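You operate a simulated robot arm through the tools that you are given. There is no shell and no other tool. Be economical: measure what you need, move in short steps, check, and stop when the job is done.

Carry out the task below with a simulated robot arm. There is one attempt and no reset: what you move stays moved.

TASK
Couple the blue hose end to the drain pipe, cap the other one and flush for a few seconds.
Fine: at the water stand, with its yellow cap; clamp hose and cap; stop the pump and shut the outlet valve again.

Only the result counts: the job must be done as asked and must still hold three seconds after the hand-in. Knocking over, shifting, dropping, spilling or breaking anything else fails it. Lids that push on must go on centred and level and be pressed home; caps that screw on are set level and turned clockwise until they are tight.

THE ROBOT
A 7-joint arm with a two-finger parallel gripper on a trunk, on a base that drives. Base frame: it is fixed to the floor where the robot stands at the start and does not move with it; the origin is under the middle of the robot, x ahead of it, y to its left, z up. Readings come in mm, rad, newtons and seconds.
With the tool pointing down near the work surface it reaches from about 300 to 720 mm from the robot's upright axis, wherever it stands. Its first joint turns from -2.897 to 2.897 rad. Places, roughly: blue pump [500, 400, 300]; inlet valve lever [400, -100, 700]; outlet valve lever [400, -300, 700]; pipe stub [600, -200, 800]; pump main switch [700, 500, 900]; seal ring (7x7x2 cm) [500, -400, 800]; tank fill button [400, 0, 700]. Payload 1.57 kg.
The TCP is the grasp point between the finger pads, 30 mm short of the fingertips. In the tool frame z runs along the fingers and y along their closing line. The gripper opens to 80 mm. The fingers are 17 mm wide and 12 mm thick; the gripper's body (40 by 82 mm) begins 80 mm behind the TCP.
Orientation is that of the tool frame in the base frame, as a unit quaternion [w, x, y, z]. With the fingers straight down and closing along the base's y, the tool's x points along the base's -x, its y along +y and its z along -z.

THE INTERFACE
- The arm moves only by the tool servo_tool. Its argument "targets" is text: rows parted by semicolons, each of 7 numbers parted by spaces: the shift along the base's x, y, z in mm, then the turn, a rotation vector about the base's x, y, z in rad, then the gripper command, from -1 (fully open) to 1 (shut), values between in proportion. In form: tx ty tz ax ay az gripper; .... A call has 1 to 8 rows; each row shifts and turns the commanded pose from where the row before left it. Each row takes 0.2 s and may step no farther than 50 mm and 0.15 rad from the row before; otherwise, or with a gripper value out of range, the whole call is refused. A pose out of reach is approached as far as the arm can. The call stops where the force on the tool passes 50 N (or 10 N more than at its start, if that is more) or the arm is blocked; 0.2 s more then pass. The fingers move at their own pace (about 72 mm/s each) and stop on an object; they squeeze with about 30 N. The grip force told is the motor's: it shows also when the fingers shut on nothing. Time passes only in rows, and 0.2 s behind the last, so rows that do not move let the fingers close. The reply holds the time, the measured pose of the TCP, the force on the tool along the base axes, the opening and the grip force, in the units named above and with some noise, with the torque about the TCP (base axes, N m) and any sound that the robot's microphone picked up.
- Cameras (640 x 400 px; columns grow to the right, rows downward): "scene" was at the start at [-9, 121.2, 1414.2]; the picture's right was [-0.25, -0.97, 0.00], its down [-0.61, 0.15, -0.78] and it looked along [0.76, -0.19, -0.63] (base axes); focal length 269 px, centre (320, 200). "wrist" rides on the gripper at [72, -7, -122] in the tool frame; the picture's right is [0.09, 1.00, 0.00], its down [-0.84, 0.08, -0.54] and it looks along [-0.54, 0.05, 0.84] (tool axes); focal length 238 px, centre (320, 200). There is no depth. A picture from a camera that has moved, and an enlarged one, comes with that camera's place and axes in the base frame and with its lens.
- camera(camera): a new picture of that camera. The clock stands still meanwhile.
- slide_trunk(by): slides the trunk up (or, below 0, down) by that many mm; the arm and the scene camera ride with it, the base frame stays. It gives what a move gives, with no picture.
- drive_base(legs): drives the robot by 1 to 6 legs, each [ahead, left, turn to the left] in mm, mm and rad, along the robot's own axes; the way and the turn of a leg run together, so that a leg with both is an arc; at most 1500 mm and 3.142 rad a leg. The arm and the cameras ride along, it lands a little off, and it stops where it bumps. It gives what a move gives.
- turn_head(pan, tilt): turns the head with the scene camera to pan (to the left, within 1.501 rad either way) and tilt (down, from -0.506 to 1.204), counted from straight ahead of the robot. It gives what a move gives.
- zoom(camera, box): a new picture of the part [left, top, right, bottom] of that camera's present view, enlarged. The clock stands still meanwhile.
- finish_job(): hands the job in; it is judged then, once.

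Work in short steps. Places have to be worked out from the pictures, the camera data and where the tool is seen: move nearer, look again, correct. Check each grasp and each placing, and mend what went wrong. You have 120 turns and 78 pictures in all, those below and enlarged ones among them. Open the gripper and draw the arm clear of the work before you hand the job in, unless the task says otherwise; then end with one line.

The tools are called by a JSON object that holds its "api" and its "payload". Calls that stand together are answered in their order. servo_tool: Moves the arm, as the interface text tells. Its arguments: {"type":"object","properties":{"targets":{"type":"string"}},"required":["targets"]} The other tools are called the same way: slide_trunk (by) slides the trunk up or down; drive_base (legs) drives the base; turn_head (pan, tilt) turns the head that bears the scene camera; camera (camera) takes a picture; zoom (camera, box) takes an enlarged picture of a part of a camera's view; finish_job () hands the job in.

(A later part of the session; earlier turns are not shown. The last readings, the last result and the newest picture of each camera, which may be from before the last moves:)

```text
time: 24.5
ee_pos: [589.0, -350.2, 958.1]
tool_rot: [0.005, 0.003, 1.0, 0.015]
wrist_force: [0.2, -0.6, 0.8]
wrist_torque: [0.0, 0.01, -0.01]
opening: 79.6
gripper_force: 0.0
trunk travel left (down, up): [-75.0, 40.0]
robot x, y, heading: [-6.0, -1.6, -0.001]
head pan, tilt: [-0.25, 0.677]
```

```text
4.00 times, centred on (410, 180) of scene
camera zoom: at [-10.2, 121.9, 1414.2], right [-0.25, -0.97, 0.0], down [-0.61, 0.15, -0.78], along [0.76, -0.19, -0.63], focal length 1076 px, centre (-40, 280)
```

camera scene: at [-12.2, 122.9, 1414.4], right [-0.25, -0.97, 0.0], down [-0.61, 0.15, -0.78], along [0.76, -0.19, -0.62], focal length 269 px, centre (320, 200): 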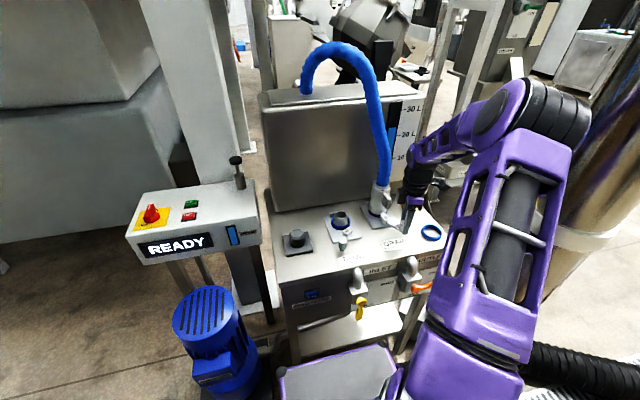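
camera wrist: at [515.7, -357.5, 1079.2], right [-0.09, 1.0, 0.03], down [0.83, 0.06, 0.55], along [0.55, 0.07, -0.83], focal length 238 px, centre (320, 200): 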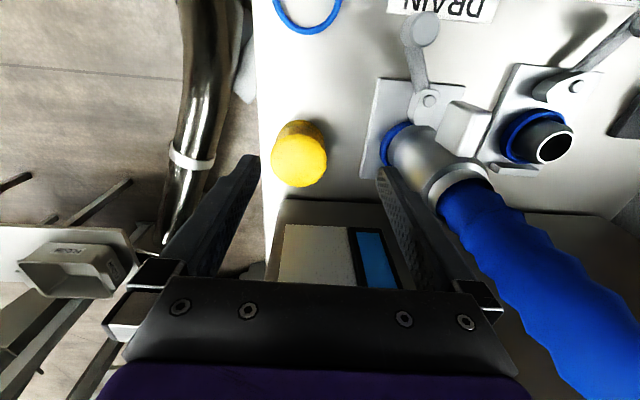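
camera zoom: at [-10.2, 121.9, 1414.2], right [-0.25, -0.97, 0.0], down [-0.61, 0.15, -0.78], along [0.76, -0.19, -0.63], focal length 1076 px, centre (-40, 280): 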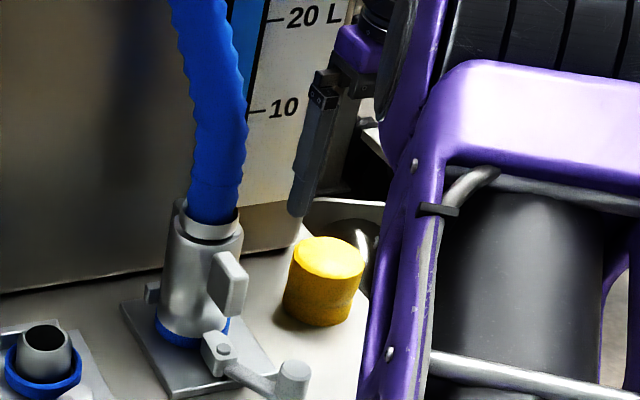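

Cap top is at about (621,-364,848), ~60 mm wide — 720 mm out, at the reach limit. I drive 60 mm right and straighten the tool.

{"api": "drive_base", "payload": {"legs": [[0, -60, 0]]}}

{"api": "servo_tool", "payload": {"targets": "0 0 0 -0.03 0.01 0.006 -1; 0 0 0 0 0 0 -1"}}

```text
time: 25.8
ee_pos: [588.6, -409.1, 957.8]
tool_rot: [0.004, 0.002, 1.0, 0.015]
wrist_force: [-0.8, 1.0, 0.1]
wrist_torque: [-0.02, -0.03, -0.02]
opening: 80.1
gripper_force: 0.0
trunk travel left (down, up): [-75.0, 40.0]
robot x, y, heading: [-1.9, -58.2, 0.004]
head pan, tilt: [-0.25, 0.677]
```

```text
time: 26.4
ee_pos: [589.7, -408.3, 959.1]
tool_rot: [-0.001, -0.002, 1.0, 0.0]
wrist_force: [0.1, -0.5, 0.5]
wrist_torque: [0.03, 0.02, -0.03]
opening: 79.8
gripper_force: 0.0
trunk travel left (down, up): [-75.0, 40.0]
robot x, y, heading: [-0.7, -57.0, -0.004]
head pan, tilt: [-0.25, 0.677]
```

Base is 57 mm to the right. I move above the cap and look.

{"api": "servo_tool", "payload": {"targets": "10 15 -10 0 0 0 -1; 10 15 -10 0 0 0 -1; 10 14 -20 0 0 0 -1; 0 0 0 0 0 0 -1"}}

{"api": "camera", "payload": {"camera": "wrist"}}

{"api": "zoom", "payload": {"camera": "scene", "box": [350, 130, 470, 230]}}

```text
time: 27.4
ee_pos: [619.6, -364.7, 916.8]
tool_rot: [-0.001, -0.001, 1.0, 0.0]
wrist_force: [0.1, -0.7, -0.3]
wrist_torque: [-0.02, 0.02, -0.03]
opening: 79.8
gripper_force: 0.1
trunk travel left (down, up): [-75.0, 40.0]
robot x, y, heading: [-1.0, -62.1, 0.001]
head pan, tilt: [-0.25, 0.677]
```

```text
36 pictures are left
camera wrist: at [547.3, -370.3, 1039.3], right [-0.09, 1.0, 0.0], down [0.84, 0.08, 0.54], along [0.54, 0.05, -0.84], focal length 238 px, centre (320, 200)
```

wrist: 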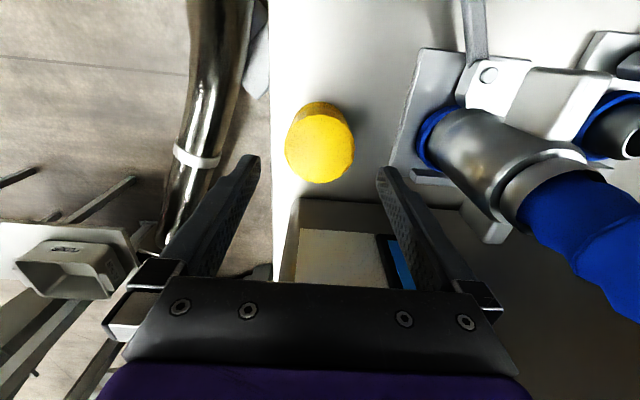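

```text
4.00 times, centred on (410, 180) of scene
camera zoom: at [-10.1, 62.0, 1414.3], right [-0.25, -0.97, 0.0], down [-0.61, 0.15, -0.78], along [0.76, -0.19, -0.63], focal length 1076 px, centre (-40, 280)
```

zoom: 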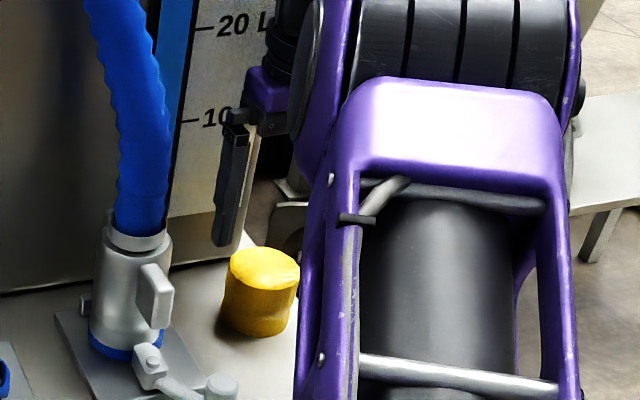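

Cap centred under the tool at (619,-364). I descend to z≈838 and close.

{"api": "servo_tool", "payload": {"targets": "0 0 -30 0 0 0 -1; 0 0 -25 0 0 0 -1; 0 1 -15 0 0 0 -1; 0 0 -8 0 0 0 -1; 0 0 0 0 0 0 1; 0 0 0 0 0 0 1; 0 0 0 0 0 0 1"}}

{"api": "camera", "payload": {"camera": "wrist"}}

```text
time: 29.0
ee_pos: [618.9, -363.7, 840.3]
tool_rot: [-0.001, -0.002, 1.0, 0.001]
wrist_force: [0.8, 0.2, 0.0]
wrist_torque: [-0.02, 0.0, 0.03]
opening: 56.9
gripper_force: 30.0
trunk travel left (down, up): [-75.0, 40.0]
robot x, y, heading: [-1.0, -62.0, 0.0]
head pan, tilt: [-0.25, 0.677]
```

```text
34 pictures are left
camera wrist: at [547.3, -369.5, 961.7], right [-0.09, 1.0, 0.0], down [0.84, 0.08, 0.54], along [0.54, 0.05, -0.84], focal length 238 px, centre (320, 200)
```

wrist: 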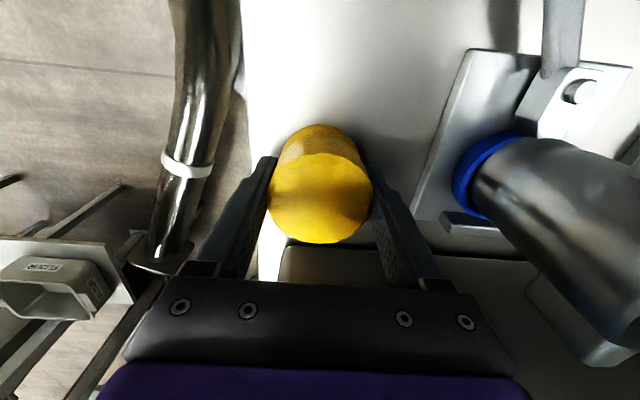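

Cap is gripped at 57 mm, centred. I lift it and carry it in front of the hose, keeping x≈480.

{"api": "servo_tool", "payload": {"targets": "0 0 15 0 0 0 1; 0 0 40 0 0 0 1; 0 0 40 0 0 0 1; -40 0 10 0 0 0 1; -45 0 0 0 0 0 1; -45 0 0 0 0 0 1; -10 40 0 0 0 0 1; 0 45 0 0 0 0 1"}}

{"api": "servo_tool", "payload": {"targets": "0 45 0 0 0 0 1; 0 45 0 0 0 0 1; 0 45 0 0 0 0 1; 15 40 0 0 0 0 1; 25 2 0 0 0 0 1; 0 0 0 0 0 0 1"}}

{"api": "camera", "payload": {"camera": "wrist"}}

{"api": "zoom", "payload": {"camera": "scene", "box": [270, 120, 430, 240]}}

```text
time: 30.8
ee_pos: [477.9, -277.4, 944.0]
tool_rot: [0.0, -0.001, 1.0, 0.0]
wrist_force: [-0.3, -0.6, -0.6]
wrist_torque: [0.04, -0.02, -0.01]
opening: 56.7
gripper_force: 29.8
trunk travel left (down, up): [-75.0, 40.0]
robot x, y, heading: [0.7, -57.5, 0.001]
head pan, tilt: [-0.25, 0.677]
```

```text
time: 32.2
ee_pos: [520.9, -102.1, 945.2]
tool_rot: [-0.001, -0.002, 1.0, 0.0]
wrist_force: [0.3, 0.1, -0.4]
wrist_torque: [0.0, 0.04, -0.03]
opening: 56.8
gripper_force: 29.4
trunk travel left (down, up): [-75.0, 40.0]
robot x, y, heading: [-0.8, -57.1, 0.002]
head pan, tilt: [-0.25, 0.677]
```

```text
33 pictures are left
camera wrist: at [447.7, -107.4, 1066.6], right [-0.09, 1.0, 0.0], down [0.84, 0.08, 0.54], along [0.54, 0.05, -0.84], focal length 238 px, centre (320, 200)
```

wrist: 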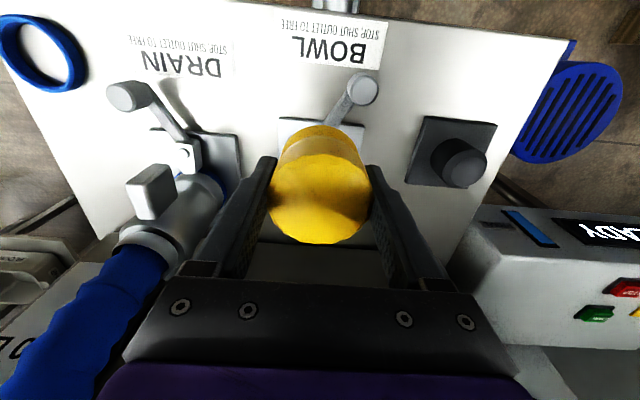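

```text
3.33 times, centred on (350, 180) of scene
camera zoom: at [-10.0, 62.0, 1414.3], right [-0.25, -0.97, 0.0], down [-0.61, 0.15, -0.78], along [0.76, -0.19, -0.63], focal length 897 px, centre (220, 267)
```

zoom: 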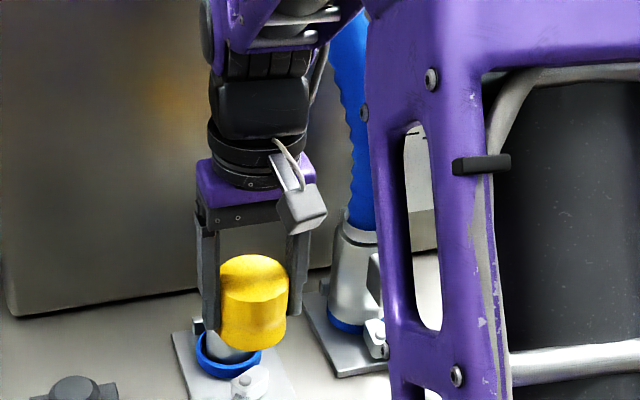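

Cap carried safely. My best bowl stub estimate is (587,-97,848); I move above it and lower to about 10 mm above the top.

{"api": "servo_tool", "payload": {"targets": "22 2 -15 0 0 0 1; 22 2 -15 0 0 0 1; 22 1 -15 0 0 0 1; 0 0 0 0 0 0 1"}}

{"api": "zoom", "payload": {"camera": "scene", "box": [300, 185, 364, 225]}}

{"api": "camera", "payload": {"camera": "wrist"}}

```text
time: 33.2
ee_pos: [586.5, -96.9, 900.2]
tool_rot: [-0.001, -0.002, 1.0, -0.001]
wrist_force: [0.4, -0.6, -0.4]
wrist_torque: [0.01, 0.02, 0.0]
opening: 57.0
gripper_force: 29.8
trunk travel left (down, up): [-75.0, 40.0]
robot x, y, heading: [-1.9, -61.2, -0.001]
head pan, tilt: [-0.25, 0.677]
```

```text
10.00 times, centred on (332, 205) of scene
camera zoom: at [-10.0, 62.0, 1414.3], right [-0.25, -0.97, 0.0], down [-0.61, 0.15, -0.78], along [0.76, -0.19, -0.63], focal length 2691 px, centre (200, 150)
```

zoom: 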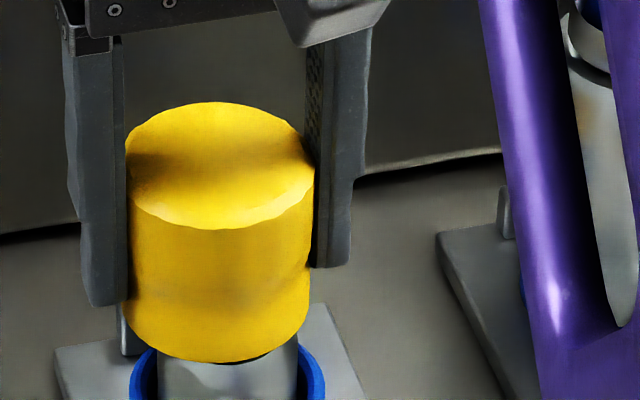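

```text
30 pictures are left
camera wrist: at [514.2, -102.5, 1021.8], right [-0.09, 1.0, 0.0], down [0.84, 0.08, 0.54], along [0.54, 0.05, -0.84], focal length 238 px, centre (320, 200)
```

wrist: 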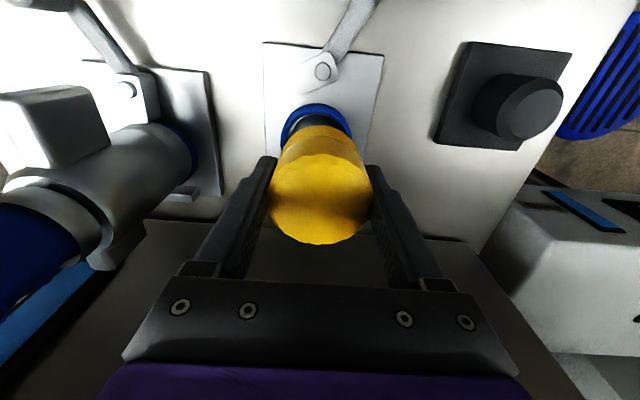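

Cap needs ≈3 mm toward -y; x matches. I correct and lower in small steps.

{"api": "servo_tool", "payload": {"targets": "0 -2.8 0 0 0 0 1; 0 0 -6 0 0 0 1; 0 0 -6 0 0 0 1; 0 0 -4 0 0 0 1"}}

{"api": "servo_tool", "payload": {"targets": "0 0 -4 0 0 0 1; 0 0 -4 0 0 0 1"}}

```text
time: 34.2
ee_pos: [584.4, -99.7, 883.9]
tool_rot: [-0.001, -0.001, 1.0, -0.001]
wrist_force: [0.0, 0.1, 0.0]
wrist_torque: [0.01, 0.02, -0.01]
opening: 57.0
gripper_force: 29.6
trunk travel left (down, up): [-75.0, 40.0]
robot x, y, heading: [-0.4, -55.6, 0.0]
head pan, tilt: [-0.25, 0.677]
```

```text
time: 34.8
ee_pos: [584.9, -98.9, 876.2]
tool_rot: [0.0, -0.001, 1.0, -0.001]
wrist_force: [0.6, -0.1, 0.4]
wrist_torque: [0.02, -0.02, -0.01]
opening: 57.1
gripper_force: 30.0
trunk travel left (down, up): [-75.0, 40.0]
robot x, y, heading: [1.3, -58.9, 0.003]
head pan, tilt: [-0.25, 0.677]
```

No contact though below the stub top: the cap is sliding over. I press on down.

{"api": "servo_tool", "payload": {"targets": "0 0 -4 0 0 0 1; 0 0 -4 0 0 0 1; 0 0 -3 0 0 0 1"}}

{"api": "servo_tool", "payload": {"targets": "0 0 -3 0 0 0 1; 0 0 -3 0 0 0 1; 0 0 -3 0 0 0 1; 0 0 -3 0 0 0 1"}}

{"api": "zoom", "payload": {"camera": "scene", "box": [290, 180, 370, 230]}}

```text
time: 35.6
ee_pos: [585.1, -98.8, 865.9]
tool_rot: [-0.001, -0.002, 1.0, 0.0]
wrist_force: [-0.4, -0.2, 1.5]
wrist_torque: [0.03, -0.01, -0.01]
opening: 56.9
gripper_force: 29.8
trunk travel left (down, up): [-75.0, 40.0]
robot x, y, heading: [0.9, -60.0, 0.0]
head pan, tilt: [-0.25, 0.677]
```

```text
time: 36.6
ee_pos: [585.5, -100.0, 855.5]
tool_rot: [0.002, -0.002, 1.0, -0.001]
wrist_force: [2.1, -0.8, 29.4]
wrist_torque: [0.19, 0.03, 0.02]
opening: 57.1
gripper_force: 30.2
trunk travel left (down, up): [-75.0, 40.0]
robot x, y, heading: [-0.2, -58.5, -0.0]
head pan, tilt: [-0.25, 0.677]
```

```text
8.00 times, centred on (330, 205) of scene
camera zoom: at [-12.0, 62.2, 1414.4], right [-0.25, -0.97, 0.0], down [-0.61, 0.15, -0.78], along [0.76, -0.19, -0.62], focal length 2153 px, centre (240, 160)
```

zoom: 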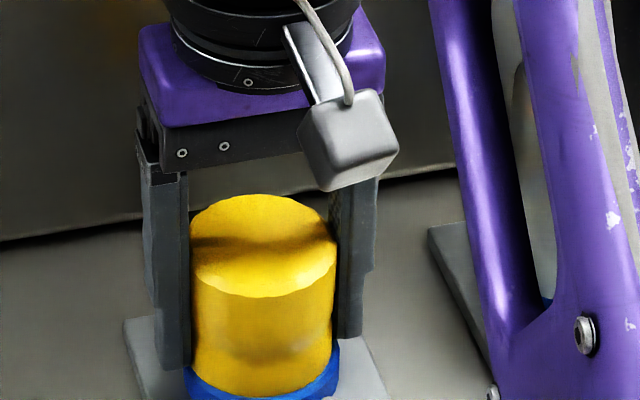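

The cap is seated level on the seal with 29 N. I press once more, then release and rise.

{"api": "servo_tool", "payload": {"targets": "0 0 -3 0 0 0 1; 0 0 -2 0 0 0 1; 0 0 0 0 0 0 1"}}

{"api": "servo_tool", "payload": {"targets": "0 0 3 0 0 0 -1; 0 0 0 0 0 0 -1; 0 0 30 0 0 0 -1; 0 0 40 0 0 0 -1; -30 10 20 0 0 0 -1; -30 10 0 0 0 0 -1"}}

{"api": "camera", "payload": {"camera": "wrist"}}

{"api": "zoom", "payload": {"camera": "scene", "box": [270, 170, 400, 250]}}

```text
time: 37.2
ee_pos: [586.3, -100.2, 856.5]
tool_rot: [0.004, -0.001, 1.0, -0.001]
wrist_force: [-8.1, 0.6, 21.1]
wrist_torque: [0.19, 0.36, 0.1]
opening: 56.7
gripper_force: 29.7
trunk travel left (down, up): [-75.0, 40.0]
robot x, y, heading: [-0.2, -59.2, 0.001]
head pan, tilt: [-0.25, 0.677]
stopped in row 3: the force on the tool passed its limit at 51 N (the readings are from after the stop); the commanded pose is now the measured one
```

```text
time: 38.6
ee_pos: [527.0, -80.8, 946.1]
tool_rot: [0.003, -0.001, 1.0, 0.0]
wrist_force: [0.4, 0.5, 0.3]
wrist_torque: [0.04, -0.01, 0.01]
opening: 80.0
gripper_force: 0.0
trunk travel left (down, up): [-75.0, 40.0]
robot x, y, heading: [-3.5, -56.7, -0.0]
head pan, tilt: [-0.25, 0.677]
```

```text
28 pictures are left
camera wrist: at [453.8, -85.7, 1067.1], right [-0.1, 1.0, 0.0], down [0.83, 0.08, 0.55], along [0.55, 0.05, -0.84], focal length 238 px, centre (320, 200)
```

wrist: 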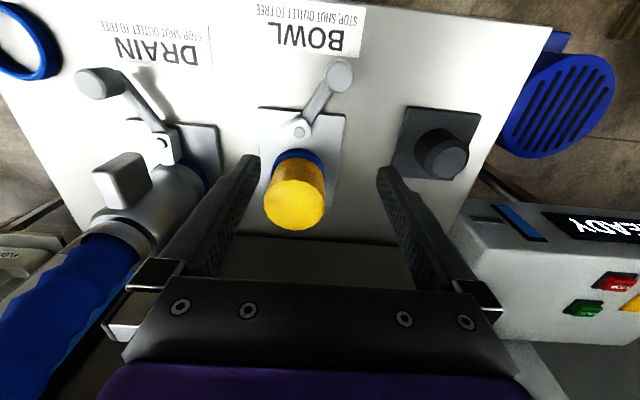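

```text
4.92 times, centred on (335, 210) of scene
camera zoom: at [-10.1, 62.0, 1414.2], right [-0.25, -0.97, 0.0], down [-0.61, 0.15, -0.78], along [0.76, -0.19, -0.63], focal length 1325 px, centre (246, 151)
```

zoom: 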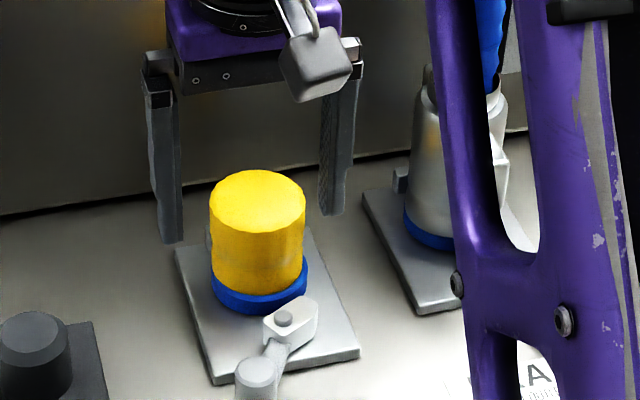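

Cap sits level. Bowl clamp knob ≈(476,-70), pivot ≈(528,-101), same shape as the other. I grip its knob.

{"api": "servo_tool", "payload": {"targets": "-25 5 0 0 0 0 -1; -26 6 0 0 0 0 -1; 0 0 -40 0 0 0 -1; 0 0 -30 0 0 0 -1; 0 0 -24 0 0 0 -1; 0 0 0 0 0 0 0.2; 0 0 0 0 0 0 1; 0 0 0 0 0 0 1"}}

{"api": "camera", "payload": {"camera": "wrist"}}

```text
time: 40.4
ee_pos: [477.5, -70.2, 851.6]
tool_rot: [0.004, 0.0, 1.0, -0.001]
wrist_force: [-0.8, -8.6, -1.8]
wrist_torque: [-0.84, -0.15, -0.43]
opening: 26.1
gripper_force: 32.7
trunk travel left (down, up): [-75.0, 40.0]
robot x, y, heading: [-2.0, -59.3, -0.001]
head pan, tilt: [-0.25, 0.677]
```

```text
26 pictures are left
camera wrist: at [403.4, -75.7, 972.7], right [-0.09, 1.0, 0.0], down [0.83, 0.08, 0.55], along [0.54, 0.05, -0.84], focal length 238 px, centre (320, 200)
```

wrist: 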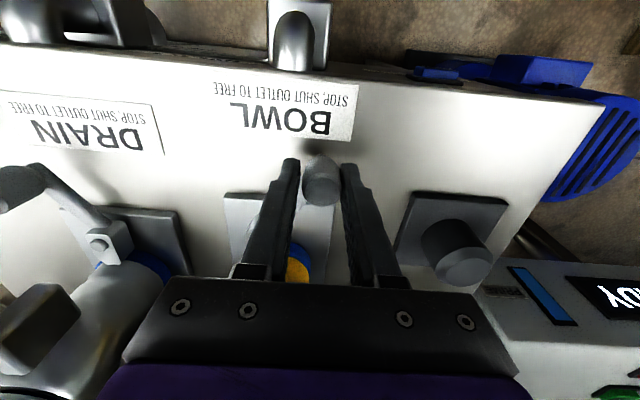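

Gripped. I swing it counter-clockwise in the same arc.

{"api": "servo_tool", "payload": {"targets": "-4 -8 0 0 0 0.14 1; -2.8 -8.6 0 0 0 0.14 1; -1.5 -8.9 0 0 0 0.14 1; -0.1 -9 0 0 0 0.14 1; 1.2 -8.9 0 0 0 0.14 1; 2.2 -8.6 0 0 0 0.14 1; 2.8 -8.2 0 0 0 0.14 1; 4.4 -7.5 0 0 0 0.14 1"}}

{"api": "servo_tool", "payload": {"targets": "4.6 -6.7 0 0 0 0.1 1; 5 -6 0 0 0 0.1 1; 5 -5 0 0 0 0.1 1"}}

```text
time: 42.2
ee_pos: [475.5, -132.1, 852.9]
tool_rot: [0.001, -0.535, 0.845, 0.004]
wrist_force: [-11.8, 8.2, -8.4]
wrist_torque: [-0.25, -0.38, -0.63]
opening: 25.8
gripper_force: 37.0
trunk travel left (down, up): [-75.0, 40.0]
robot x, y, heading: [0.9, -62.0, 0.003]
head pan, tilt: [-0.25, 0.677]
```

```text
time: 42.7
ee_pos: [476.5, -136.6, 852.4]
tool_rot: [-0.003, -0.589, 0.808, 0.009]
wrist_force: [-12.3, 4.5, 15.2]
wrist_torque: [-0.38, -0.74, -0.34]
opening: 26.6
gripper_force: 38.1
trunk travel left (down, up): [-75.0, 40.0]
robot x, y, heading: [4.5, -59.5, 0.004]
head pan, tilt: [-0.25, 0.677]
stopped in row 2: the force on the tool passed its limit at 55 N (the readings are from after the stop); the commanded pose is now the measured one
```

Same stop angle as the other clamp. One more nudge, then release and rise.

{"api": "servo_tool", "payload": {"targets": "2.4 -3.4 0 0 0 0.05 1; 2.6 -3.2 0 0 0 0.05 1; 0 0 0 0 0 0 1"}}

{"api": "servo_tool", "payload": {"targets": "0 0 0 0 0 0 -0.3; 0 0 0 0 0 0 -0.3; 0 0 30 0 0 0 -0.3; 0 0 40 0 0 -0.14 -1; 0 0 40 0 0 -0.14 -1; -20 0 0 0 0 -0.14 -1; -20 0 0 0 0 -0.14 -1; -20 0 0 0 0 -0.14 -1"}}

{"api": "camera", "payload": {"camera": "scene"}}

{"api": "zoom", "payload": {"camera": "scene", "box": [260, 185, 400, 265]}}

```text
time: 43.3
ee_pos: [476.2, -136.6, 851.1]
tool_rot: [-0.006, -0.624, 0.781, 0.016]
wrist_force: [-15.4, 5.9, 22.4]
wrist_torque: [-0.46, -0.41, -0.55]
opening: 27.2
gripper_force: 38.1
trunk travel left (down, up): [-75.0, 40.0]
robot x, y, heading: [0.3, -57.8, 0.001]
head pan, tilt: [-0.25, 0.677]
stopped in row 3: the force on the tool passed its limit at 54 N (the readings are from after the stop); the commanded pose is now the measured one
```

```text
time: 45.1
ee_pos: [419.6, -138.8, 959.5]
tool_rot: [0.0, -0.318, 0.948, 0.016]
wrist_force: [-0.1, -0.1, -0.6]
wrist_torque: [-0.04, -0.03, 0.03]
opening: 80.2
gripper_force: 0.2
trunk travel left (down, up): [-75.0, 40.0]
robot x, y, heading: [0.7, -57.1, 0.004]
head pan, tilt: [-0.25, 0.677]
```

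```text
25 pictures are left
camera scene: at [-11.4, 62.9, 1414.2], right [-0.24, -0.97, 0.0], down [-0.61, 0.15, -0.78], along [0.76, -0.19, -0.63], focal length 269 px, centre (320, 200)
```

scene: 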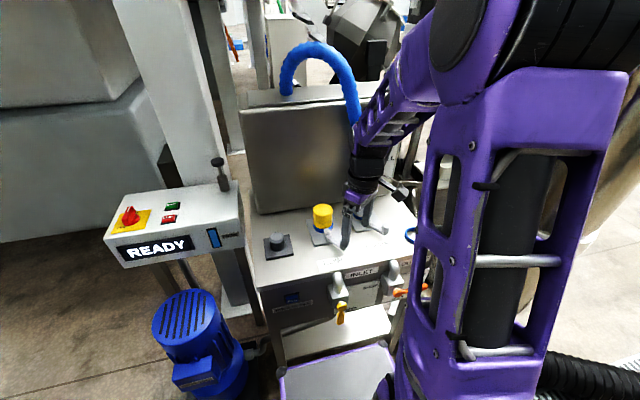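

```text
4.57 times, centred on (330, 225) of scene
camera zoom: at [-11.4, 62.9, 1414.2], right [-0.24, -0.97, 0.0], down [-0.61, 0.15, -0.78], along [0.76, -0.19, -0.63], focal length 1230 px, centre (274, 86)
```

zoom: 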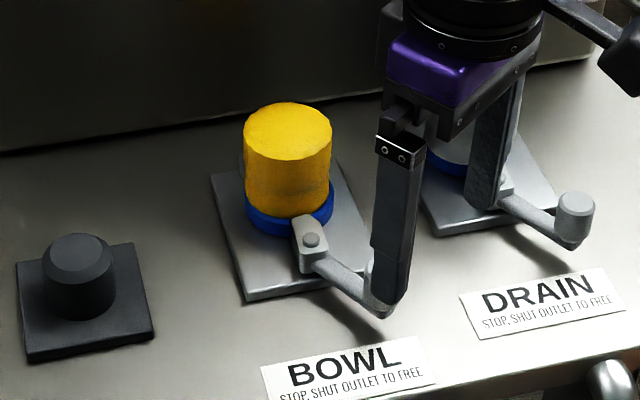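

Both clamps are closed and the display shows READY. Next I go look at the outlet lever (≈ pivot (375,-276,686)) from above.

{"api": "servo_tool", "payload": {"targets": "-15 -30 -10 0 0 -0.13 -1; -15 -35 -15 0 0 -0.13 -1; -15 -35 -15 0 0 -0.13 -1; -20 -35 -15 0 0 -0.13 0; -20 -35 -15 0 0 -0.13 1; 0 -15 -20 -0.03 0 0 1; 0 0 0 0 0 0 1"}}

{"api": "camera", "payload": {"camera": "wrist"}}

{"api": "camera", "payload": {"camera": "scene"}}

```text
time: 46.7
ee_pos: [334.8, -323.1, 868.0]
tool_rot: [0.006, 0.001, 1.0, 0.001]
wrist_force: [-0.9, -0.7, 1.2]
wrist_torque: [-0.04, 0.04, -0.01]
opening: 0.0
gripper_force: 21.4
trunk travel left (down, up): [-75.0, 40.0]
robot x, y, heading: [-1.6, -62.1, 0.001]
head pan, tilt: [-0.25, 0.677]
```

```text
23 pictures are left
camera wrist: at [260.2, -328.8, 989.8], right [-0.09, 1.0, 0.0], down [0.83, 0.08, 0.55], along [0.55, 0.05, -0.83], focal length 238 px, centre (320, 200)
```

wrist: 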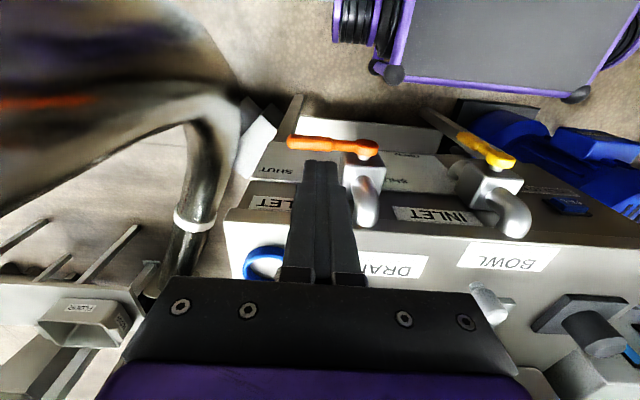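

```text
22 pictures are left
camera scene: at [-11.4, 62.8, 1414.3], right [-0.24, -0.97, 0.0], down [-0.61, 0.15, -0.78], along [0.76, -0.19, -0.63], focal length 269 px, centre (320, 200)
```

scene: 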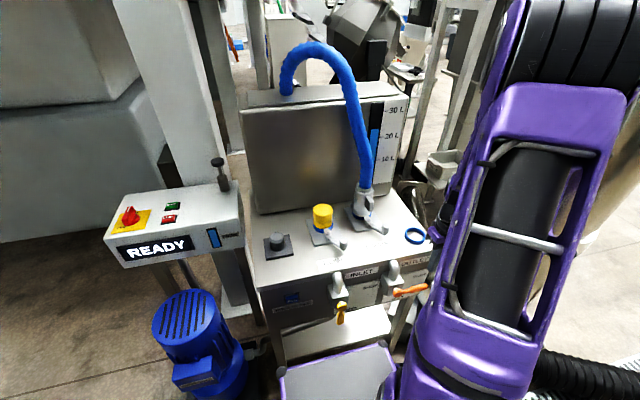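

Lever ≈ from pivot (371,-262,692) to tip (369,-361). I tilt 45° with closed fingers and come above the lever, to push it down to OPEN.

{"api": "servo_tool", "payload": {"targets": "3 -2 -15 0 -0.131 0 1; 3 -2 -15 0 -0.131 0 1; 3 0 -15 0 -0.131 0 1; 3 0 -15 0 -0.131 0 1; 3 0 -15 0 -0.131 0 1; 4 0 -15 0 -0.13 0 1; 0 0 0 0 0 0 1"}}

{"api": "camera", "payload": {"camera": "wrist"}}

```text
time: 48.3
ee_pos: [352.7, -325.8, 780.4]
tool_rot: [0.388, -0.001, 0.922, 0.0]
wrist_force: [-0.5, 0.4, 0.1]
wrist_torque: [0.02, 0.01, -0.01]
opening: 0.1
gripper_force: 21.3
trunk travel left (down, up): [-75.0, 40.0]
robot x, y, heading: [-0.5, -59.9, 0.001]
head pan, tilt: [-0.25, 0.677]
```

```text
21 pictures are left
camera wrist: at [214.8, -332.5, 813.2], right [-0.07, 1.0, -0.07], down [0.2, 0.08, 0.98], along [0.98, 0.05, -0.2], focal length 238 px, centre (320, 200)
```

wrist: 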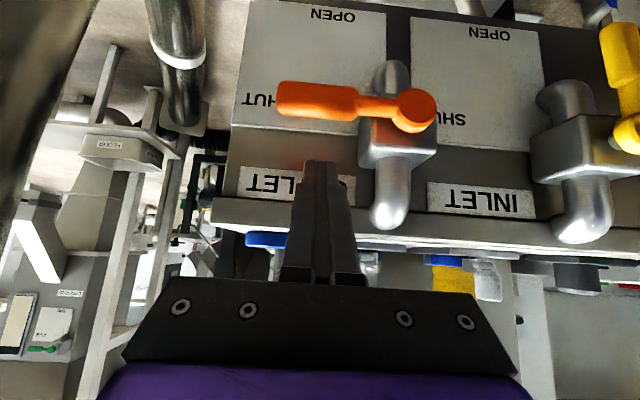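

Refined: lever pivot (366,-259,709), tip (366,-359,712). I push down along the arc, first half.

{"api": "servo_tool", "payload": {"targets": "1 1 -32 0 0 0 1; 0 -1.5 -14 0 0 0 1; 0 -1.5 -14 0 0 0 1; 0 3 -13 0 0 0 1; 0 3 -13 0 0 0 1"}}

{"api": "camera", "payload": {"camera": "wrist"}}

```text
time: 49.5
ee_pos: [353.6, -323.0, 692.4]
tool_rot: [0.388, -0.001, 0.922, 0.001]
wrist_force: [-0.1, 0.0, 0.0]
wrist_torque: [0.0, -0.02, 0.03]
opening: 0.0
gripper_force: 21.1
trunk travel left (down, up): [-75.0, 40.0]
robot x, y, heading: [-1.7, -54.9, 0.003]
head pan, tilt: [-0.25, 0.677]
```

```text
20 pictures are left
camera wrist: at [215.4, -328.7, 726.4], right [-0.07, 1.0, -0.07], down [0.2, 0.08, 0.98], along [0.98, 0.05, -0.2], focal length 238 px, centre (320, 200)
```

wrist: 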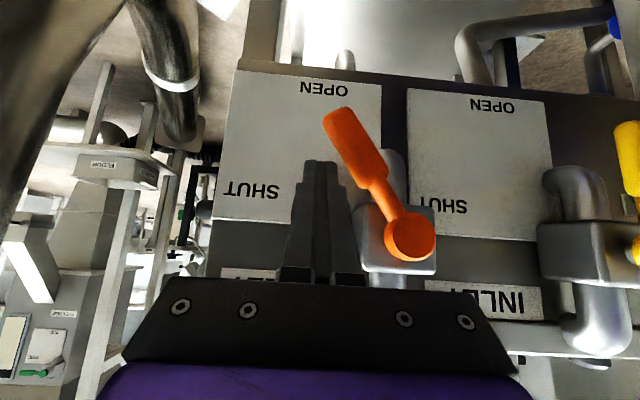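

The lever is following, now about 60° down. I finish the arc.

{"api": "servo_tool", "payload": {"targets": "0 8 -11 0 0 0 1; 0 8 -11 0 0 0 1; 0 12 -8 0 0 0 1; 0 12 -7 0 0 0 1; 0 6 0 0 0 0 1"}}

{"api": "camera", "payload": {"camera": "wrist"}}

```text
time: 50.8
ee_pos: [355.0, -291.4, 656.7]
tool_rot: [0.391, 0.005, 0.92, -0.011]
wrist_force: [-1.0, -4.2, 1.8]
wrist_torque: [0.09, 0.05, 0.04]
opening: 0.1
gripper_force: 21.6
trunk travel left (down, up): [-75.0, 40.0]
robot x, y, heading: [-1.2, -58.2, -0.002]
head pan, tilt: [-0.25, 0.677]
stopped in row 5: the force on the tool passed its limit at 53 N (the readings are from after the stop); the commanded pose is now the measured one
```

```text
19 pictures are left
camera wrist: at [216.3, -293.1, 690.1], right [-0.04, 1.0, -0.08], down [0.19, 0.09, 0.98], along [0.98, 0.03, -0.2], focal length 238 px, centre (320, 200)
```

wrist: 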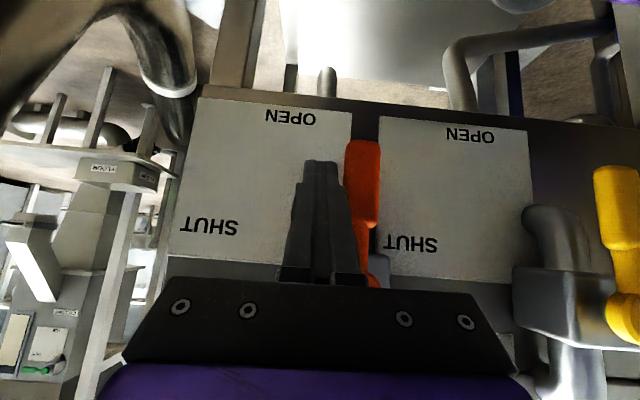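

Outlet lever is now down at OPEN. I back out and rise, then drive left for the pump panel.

{"api": "servo_tool", "payload": {"targets": "0 -20 0 0 0 0 1; -5 -10 20 0 0 0 1; 0 0 50 0 0 0 1; 0 0 50 0 0 0 1; 0 0 50 0 0 0 1; 0 0 50 0 0 0 1; 0 10 45 0 0 0 1; 0 40 20 0 0 0 1"}}

{"api": "drive_base", "payload": {"legs": [[0, 210, 0]]}}

{"api": "turn_head", "payload": {"pan": 0.3, "tilt": 0.65}}

{"api": "camera", "payload": {"camera": "scene"}}

```text
time: 52.6
ee_pos: [349.7, -272.8, 942.7]
tool_rot: [0.389, 0.005, 0.921, -0.011]
wrist_force: [0.3, 0.0, -0.9]
wrist_torque: [0.05, -0.04, 0.03]
opening: 0.3
gripper_force: 21.2
out of reach, approached as far as the arm can: row 8
trunk travel left (down, up): [-75.0, 40.0]
robot x, y, heading: [-1.9, -59.4, 0.003]
head pan, tilt: [-0.25, 0.677]
```

```text
time: 55.2
ee_pos: [351.1, -63.8, 941.5]
tool_rot: [0.39, 0.004, 0.921, -0.011]
wrist_force: [0.2, -0.3, 0.6]
wrist_torque: [0.0, 0.0, 0.0]
opening: 0.0
gripper_force: 20.9
trunk travel left (down, up): [-75.0, 40.0]
robot x, y, heading: [-2.3, 151.3, -0.003]
head pan, tilt: [-0.25, 0.677]
```

```text
time: 56.2
ee_pos: [351.6, -63.3, 941.8]
tool_rot: [0.389, 0.004, 0.921, -0.01]
wrist_force: [0.0, -0.3, 0.0]
wrist_torque: [0.01, 0.04, -0.01]
opening: 0.0
gripper_force: 21.8
trunk travel left (down, up): [-75.0, 40.0]
robot x, y, heading: [-1.2, 151.4, 0.003]
head pan, tilt: [0.3, 0.649]
```

```text
18 pictures are left
camera scene: at [-11.6, 318.8, 1416.6], right [0.3, -0.96, 0.0], down [-0.58, -0.18, -0.8], along [0.76, 0.23, -0.6], focal length 269 px, centre (320, 200)
```

scene: 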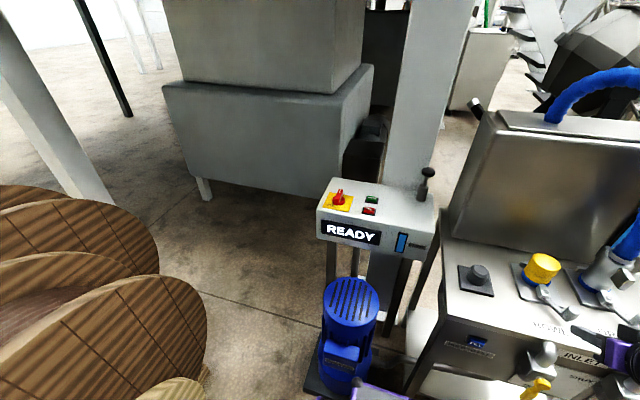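

{"api": "zoom", "payload": {"camera": "scene", "box": [305, 160, 445, 260]}}

```text
4.00 times, centred on (375, 210) of scene
camera zoom: at [-11.6, 318.8, 1416.6], right [0.3, -0.96, 0.0], down [-0.58, -0.18, -0.8], along [0.76, 0.23, -0.6], focal length 1076 px, centre (100, 160)
```

zoom: 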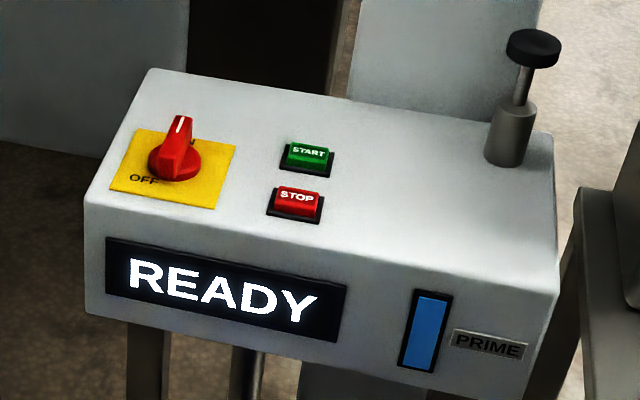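

Main switch points to ON and the display shows READY. START ≈(733,360,870), STOP ≈(679,360,867). I swing over to the panel with the tilted, closed fingers.

{"api": "servo_tool", "payload": {"targets": "31 38 2 0 0 0 1; 31 38 2 0 0 0 1; 31 38 2 0 0 0 1; 31 38 2 0 0 0 1; 31 38 2 0 0 0 1; 31 38 2 0 0 0 1; 31 38 2 0 0 0 1; 31 38 2 0 0 0 1"}}

{"api": "servo_tool", "payload": {"targets": "31 38 0 0 0 0 1; 31 38 0 0 0 0 1; 28 38 0 0 0 0 1; 0 0 0 0 0 0 1"}}

{"api": "camera", "payload": {"camera": "wrist"}}

{"api": "zoom", "payload": {"camera": "scene", "box": [305, 140, 465, 260]}}

```text
time: 58.0
ee_pos: [601.5, 238.2, 958.9]
tool_rot: [0.39, 0.006, 0.921, -0.011]
wrist_force: [0.5, -0.1, 0.2]
wrist_torque: [0.0, 0.01, 0.03]
opening: 0.1
gripper_force: 21.2
out of reach, approached as far as the arm can: row 1
trunk travel left (down, up): [-75.0, 40.0]
robot x, y, heading: [-2.6, 151.8, -0.004]
head pan, tilt: [0.3, 0.649]
```

```text
time: 59.0
ee_pos: [692.7, 353.3, 959.3]
tool_rot: [0.39, 0.004, 0.921, -0.011]
wrist_force: [0.1, -0.1, -0.4]
wrist_torque: [-0.02, 0.02, 0.0]
opening: 0.0
gripper_force: 20.7
trunk travel left (down, up): [-75.0, 40.0]
robot x, y, heading: [-4.0, 152.1, 0.003]
head pan, tilt: [0.3, 0.649]
```

```text
16 pictures are left
camera wrist: at [554.1, 350.8, 991.9], right [-0.05, 1.0, -0.08], down [0.19, 0.09, 0.98], along [0.98, 0.03, -0.2], focal length 238 px, centre (320, 200)
```

wrist: 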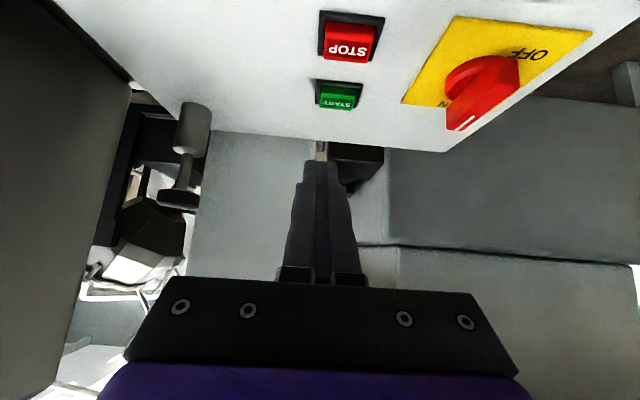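

```text
3.33 times, centred on (385, 200) of scene
camera zoom: at [-11.5, 319.0, 1416.6], right [0.3, -0.96, 0.0], down [-0.58, -0.18, -0.8], along [0.76, 0.24, -0.6], focal length 897 px, centre (103, 200)
```

zoom: 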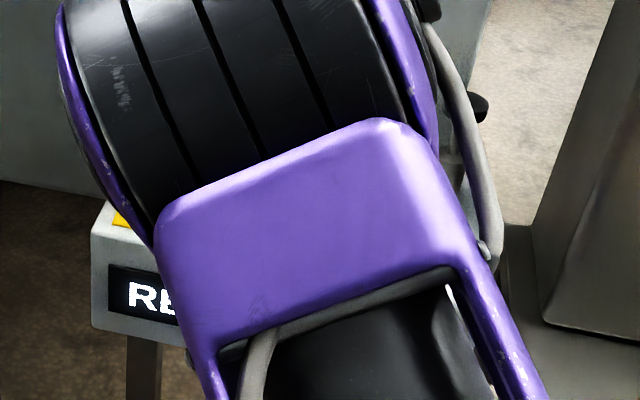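

START is at about (729,364,869). I position the tip just above it.

{"api": "servo_tool", "payload": {"targets": "11 5 -22 0 0 0 1; 10 6 -22 0 0 0 1; 0 0 0 0 0 0 1"}}

{"api": "camera", "payload": {"camera": "wrist"}}

```text
time: 59.8
ee_pos: [713.4, 364.6, 914.3]
tool_rot: [0.39, 0.004, 0.921, -0.01]
wrist_force: [-0.8, -0.8, -0.6]
wrist_torque: [-0.02, 0.0, -0.01]
opening: 0.0
gripper_force: 21.0
trunk travel left (down, up): [-75.0, 40.0]
robot x, y, heading: [-3.6, 147.8, -0.004]
head pan, tilt: [0.3, 0.649]
```

```text
14 pictures are left
camera wrist: at [574.8, 361.9, 947.7], right [-0.05, 1.0, -0.08], down [0.19, 0.09, 0.98], along [0.98, 0.03, -0.2], focal length 238 px, centre (320, 200)
```

wrist: 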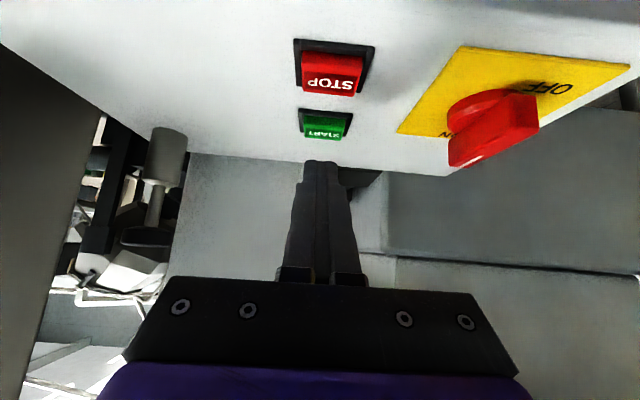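

Aligned over START (y≈365). I press straight down in small steps until the click or force.

{"api": "servo_tool", "payload": {"targets": "3 0 -8 0 0 0 1; 0 0 -8 0 0 0 1; 0 0 -4 0 0 0 1; 0 0 -3 0 0 0 1; 0 0 -3 0 0 0 1"}}

```text
time: 61.0
ee_pos: [716.3, 362.7, 889.5]
tool_rot: [0.39, 0.004, 0.921, -0.01]
wrist_force: [0.5, -0.3, 0.2]
wrist_torque: [0.01, 0.01, 0.0]
opening: 0.0
gripper_force: 21.2
trunk travel left (down, up): [-75.0, 40.0]
robot x, y, heading: [-2.6, 152.4, -0.001]
head pan, tilt: [0.3, 0.649]
```

No contact yet; continuing down.

{"api": "servo_tool", "payload": {"targets": "0 1 -3 0 0 0 1; 0 0 -3 0 0 0 1; 0 0 -3 0 0 0 1"}}

{"api": "camera", "payload": {"camera": "wrist"}}

```text
time: 61.8
ee_pos: [715.3, 364.0, 880.8]
tool_rot: [0.39, 0.005, 0.921, -0.011]
wrist_force: [-0.7, 0.1, 0.5]
wrist_torque: [0.0, -0.04, 0.01]
opening: 0.0
gripper_force: 21.3
trunk travel left (down, up): [-75.0, 40.0]
robot x, y, heading: [-2.8, 148.1, -0.004]
head pan, tilt: [0.3, 0.649]
```

```text
13 pictures are left
camera wrist: at [577.3, 361.9, 913.2], right [-0.05, 1.0, -0.08], down [0.19, 0.09, 0.98], along [0.98, 0.03, -0.2], focal length 238 px, centre (320, 200)
```

wrist: 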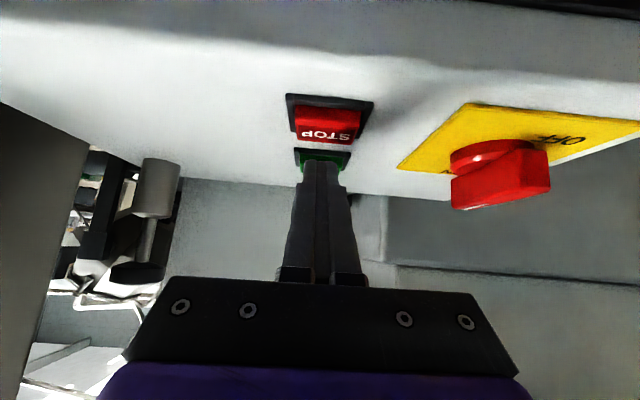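

The tip is right above START, almost touching. Continuing down.

{"api": "servo_tool", "payload": {"targets": "0 0 -3 0 0 0 1; 0 0 -3 0 0 0 1; 0 0 -3 0 0 0 1"}}

```text
time: 62.6
ee_pos: [716.7, 364.3, 871.5]
tool_rot: [0.39, 0.005, 0.921, -0.011]
wrist_force: [-0.4, 0.2, -0.2]
wrist_torque: [0.01, 0.0, -0.01]
opening: 0.0
gripper_force: 21.2
trunk travel left (down, up): [-75.0, 40.0]
robot x, y, heading: [-2.5, 149.0, 0.003]
head pan, tilt: [0.3, 0.649]
```

{"api": "servo_tool", "payload": {"targets": "0 0 -3 0 0 0 1; 0 0 -3 0 0 0 1"}}

{"api": "camera", "payload": {"camera": "wrist"}}

```text
time: 63.2
ee_pos: [715.4, 363.4, 866.4]
tool_rot: [0.391, 0.005, 0.92, -0.01]
wrist_force: [-5.4, -1.2, 8.3]
wrist_torque: [-0.01, 0.04, -0.03]
opening: 0.0
gripper_force: 20.9
trunk travel left (down, up): [-75.0, 40.0]
robot x, y, heading: [-4.2, 149.8, 0.001]
head pan, tilt: [0.3, 0.649]
```

```text
12 pictures are left
camera wrist: at [577.0, 361.6, 899.5], right [-0.05, 1.0, -0.08], down [0.19, 0.09, 0.98], along [0.98, 0.03, -0.19], focal length 238 px, centre (320, 200)
```

wrist: 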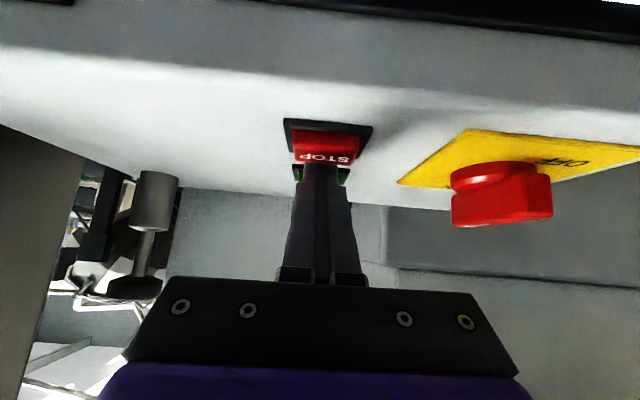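

I touched the panel short of the button: refit puts the panel top near z≈838, so START is at about (771,366) and STOP at (710,366). I rise, shift forward and look.

{"api": "servo_tool", "payload": {"targets": "0 0 15 0 0 0 1; 14 1 5 0 0 0 1; 14 0 0 0 0 0 1; 13 0 0 0 0 0 1; 0 0 0 0 0 0 1"}}

{"api": "camera", "payload": {"camera": "wrist"}}

```text
time: 64.4
ee_pos: [756.6, 365.5, 885.3]
tool_rot: [0.39, 0.004, 0.921, -0.01]
wrist_force: [0.6, -0.5, 0.3]
wrist_torque: [-0.01, 0.0, -0.01]
opening: 0.0
gripper_force: 20.7
trunk travel left (down, up): [-75.0, 40.0]
robot x, y, heading: [0.2, 150.5, 0.001]
head pan, tilt: [0.3, 0.649]
```

```text
11 pictures are left
camera wrist: at [618.2, 363.1, 917.9], right [-0.05, 1.0, -0.08], down [0.19, 0.09, 0.98], along [0.98, 0.03, -0.2], focal length 238 px, centre (320, 200)
```

wrist: 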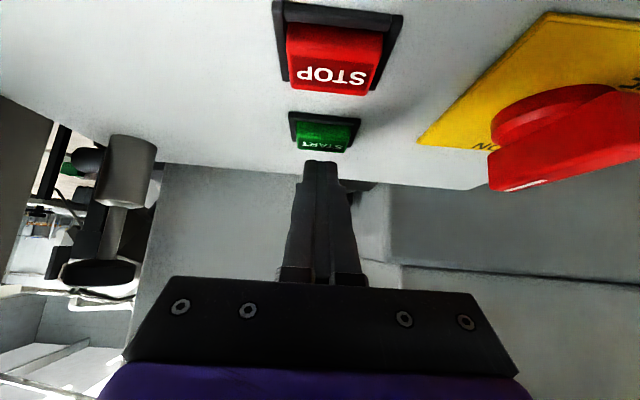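

START now confirmed at (767,367,~843), right beneath the tip. I press down.

{"api": "servo_tool", "payload": {"targets": "-3 1 -8 0 0 0 1; 0 0 -6 0 0 0 1; 0 0 -3 0 0 0 1; 0 0 -3 0 0 0 1; 0 0 -2 0 0 0 1"}}

```text
time: 65.6
ee_pos: [755.1, 366.4, 871.4]
tool_rot: [0.397, 0.004, 0.918, -0.008]
wrist_force: [-7.4, -1.7, 34.6]
wrist_torque: [-0.03, -0.41, -0.12]
opening: 0.0
gripper_force: 21.3
trunk travel left (down, up): [-75.0, 40.0]
robot x, y, heading: [-3.1, 150.6, 0.001]
head pan, tilt: [0.3, 0.649]
heard: click
```

Click heard at 35 N. I lift off and check the display (clock stands still meanwhile).

{"api": "servo_tool", "payload": {"targets": "0 0 12 0 0 0 1; -10 0 12 0 0 0 1"}}

{"api": "camera", "payload": {"camera": "scene"}}

```text
time: 66.2
ee_pos: [741.8, 366.6, 883.1]
tool_rot: [0.386, 0.005, 0.922, -0.012]
wrist_force: [0.4, 0.7, 0.1]
wrist_torque: [0.0, -0.01, 0.02]
opening: 0.0
gripper_force: 21.0
trunk travel left (down, up): [-75.0, 40.0]
robot x, y, heading: [-1.6, 150.7, -0.0]
head pan, tilt: [0.3, 0.649]
```

```text
10 pictures are left
camera scene: at [-11.5, 318.9, 1416.2], right [0.3, -0.96, 0.0], down [-0.58, -0.18, -0.8], along [0.76, 0.24, -0.6], focal length 269 px, centre (320, 200)
```

scene: 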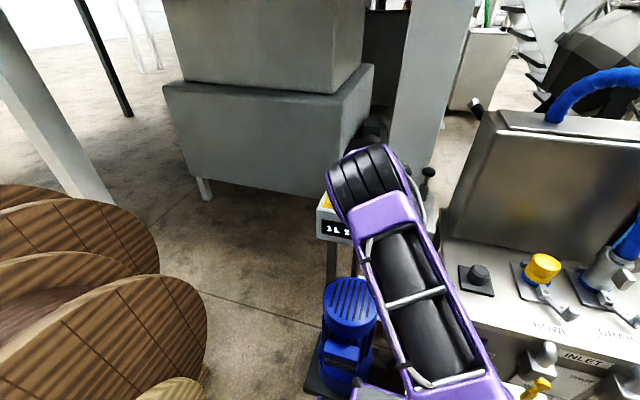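

The display changed; I read it.

{"api": "zoom", "payload": {"camera": "scene", "box": [310, 205, 360, 250]}}

```text
8.89 times, centred on (335, 228) of scene
camera zoom: at [-11.5, 318.9, 1416.2], right [0.3, -0.96, 0.0], down [-0.58, -0.18, -0.8], along [0.76, 0.24, -0.6], focal length 2392 px, centre (187, -44)
```

zoom: 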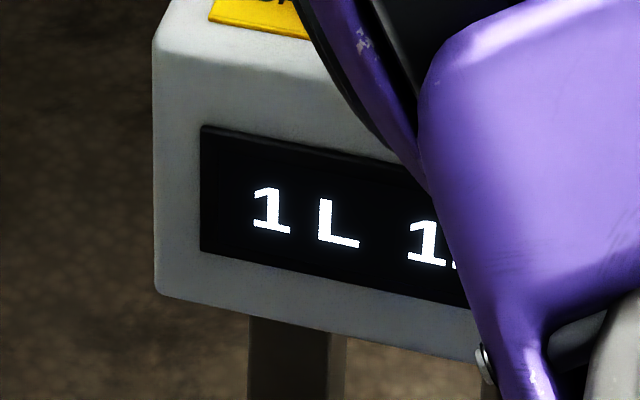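

It shows about 1 L, 1 s: the pump is running. I move above STOP while it flushes.

{"api": "servo_tool", "payload": {"targets": "-17 0 4 0 0 0 1; -17 0 0 0 0 0 1; -16 0 0 0 0 0 1; 0 0 0 0 0 0 1; 0 0 0 0 0 0 1; 0 0 0 0 0 0 1; 0 0 0 0 0 0 1; 0 0 0 0 0 0 1"}}

{"api": "camera", "payload": {"camera": "wrist"}}

```text
time: 68.0
ee_pos: [691.9, 365.9, 891.6]
tool_rot: [0.39, 0.004, 0.921, -0.01]
wrist_force: [0.6, 1.2, -0.3]
wrist_torque: [-0.02, -0.02, -0.01]
opening: 0.4
gripper_force: 21.3
trunk travel left (down, up): [-75.0, 40.0]
robot x, y, heading: [-3.1, 151.7, 0.001]
head pan, tilt: [0.3, 0.649]
```

```text
8 pictures are left
camera wrist: at [555.3, 363.9, 924.3], right [-0.05, 1.0, -0.08], down [0.19, 0.09, 0.98], along [0.98, 0.03, -0.2], focal length 238 px, centre (320, 200)
```

wrist: 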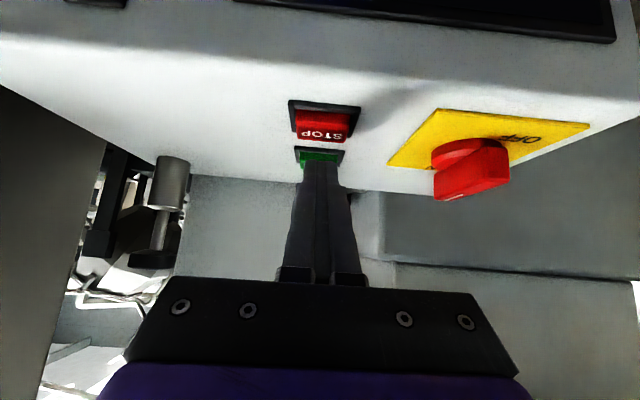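

STOP at (704,366); after about 3 s of flushing I press it now.

{"api": "servo_tool", "payload": {"targets": "-2 0 -7 0 0 0 1; 0 0 -7 0 0 0 1; 0 0 -5 0 0 0 1; 0 0 -3 0 0 0 1; 0 0 -3 0 0 0 1; 0 0 -3 0 0 0 1"}}

```text
time: 69.4
ee_pos: [691.6, 365.3, 870.9]
tool_rot: [0.396, 0.006, 0.918, -0.009]
wrist_force: [-11.5, -3.5, 39.9]
wrist_torque: [-0.13, -0.34, -0.2]
opening: 0.1
gripper_force: 21.0
trunk travel left (down, up): [-75.0, 40.0]
robot x, y, heading: [-0.5, 151.3, 0.0]
head pan, tilt: [0.3, 0.649]
heard: click
```

Click heard. I lift, withdraw toward the robot and check the display.

{"api": "servo_tool", "payload": {"targets": "0 0 20 0 0 0 1; 0 0 45 0 0 0 1; -31 -38 5 0 0 0 1; -31 -38 0 0 0 0 1; -31 -38 0 0 0 0 1; -31 -38 0 0 0 0 1; -31 -38 0 0 0 0 1"}}

{"api": "zoom", "payload": {"camera": "scene", "box": [300, 150, 460, 260]}}

```text
time: 71.0
ee_pos: [536.4, 177.1, 933.5]
tool_rot: [0.391, 0.004, 0.92, -0.011]
wrist_force: [-0.5, 0.5, -0.5]
wrist_torque: [-0.04, -0.02, -0.04]
opening: 0.0
gripper_force: 21.4
trunk travel left (down, up): [-75.0, 40.0]
robot x, y, heading: [-2.3, 150.0, -0.002]
head pan, tilt: [0.3, 0.649]
```

```text
3.64 times, centred on (380, 205) of scene
camera zoom: at [-11.5, 319.1, 1416.5], right [0.3, -0.96, 0.0], down [-0.58, -0.18, -0.8], along [0.76, 0.24, -0.6], focal length 978 px, centre (102, 182)
```

zoom: 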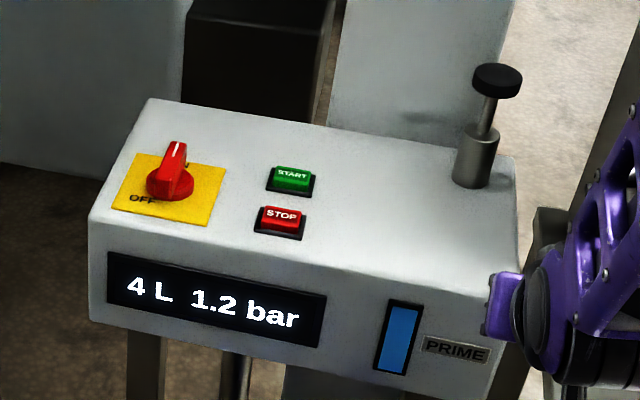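

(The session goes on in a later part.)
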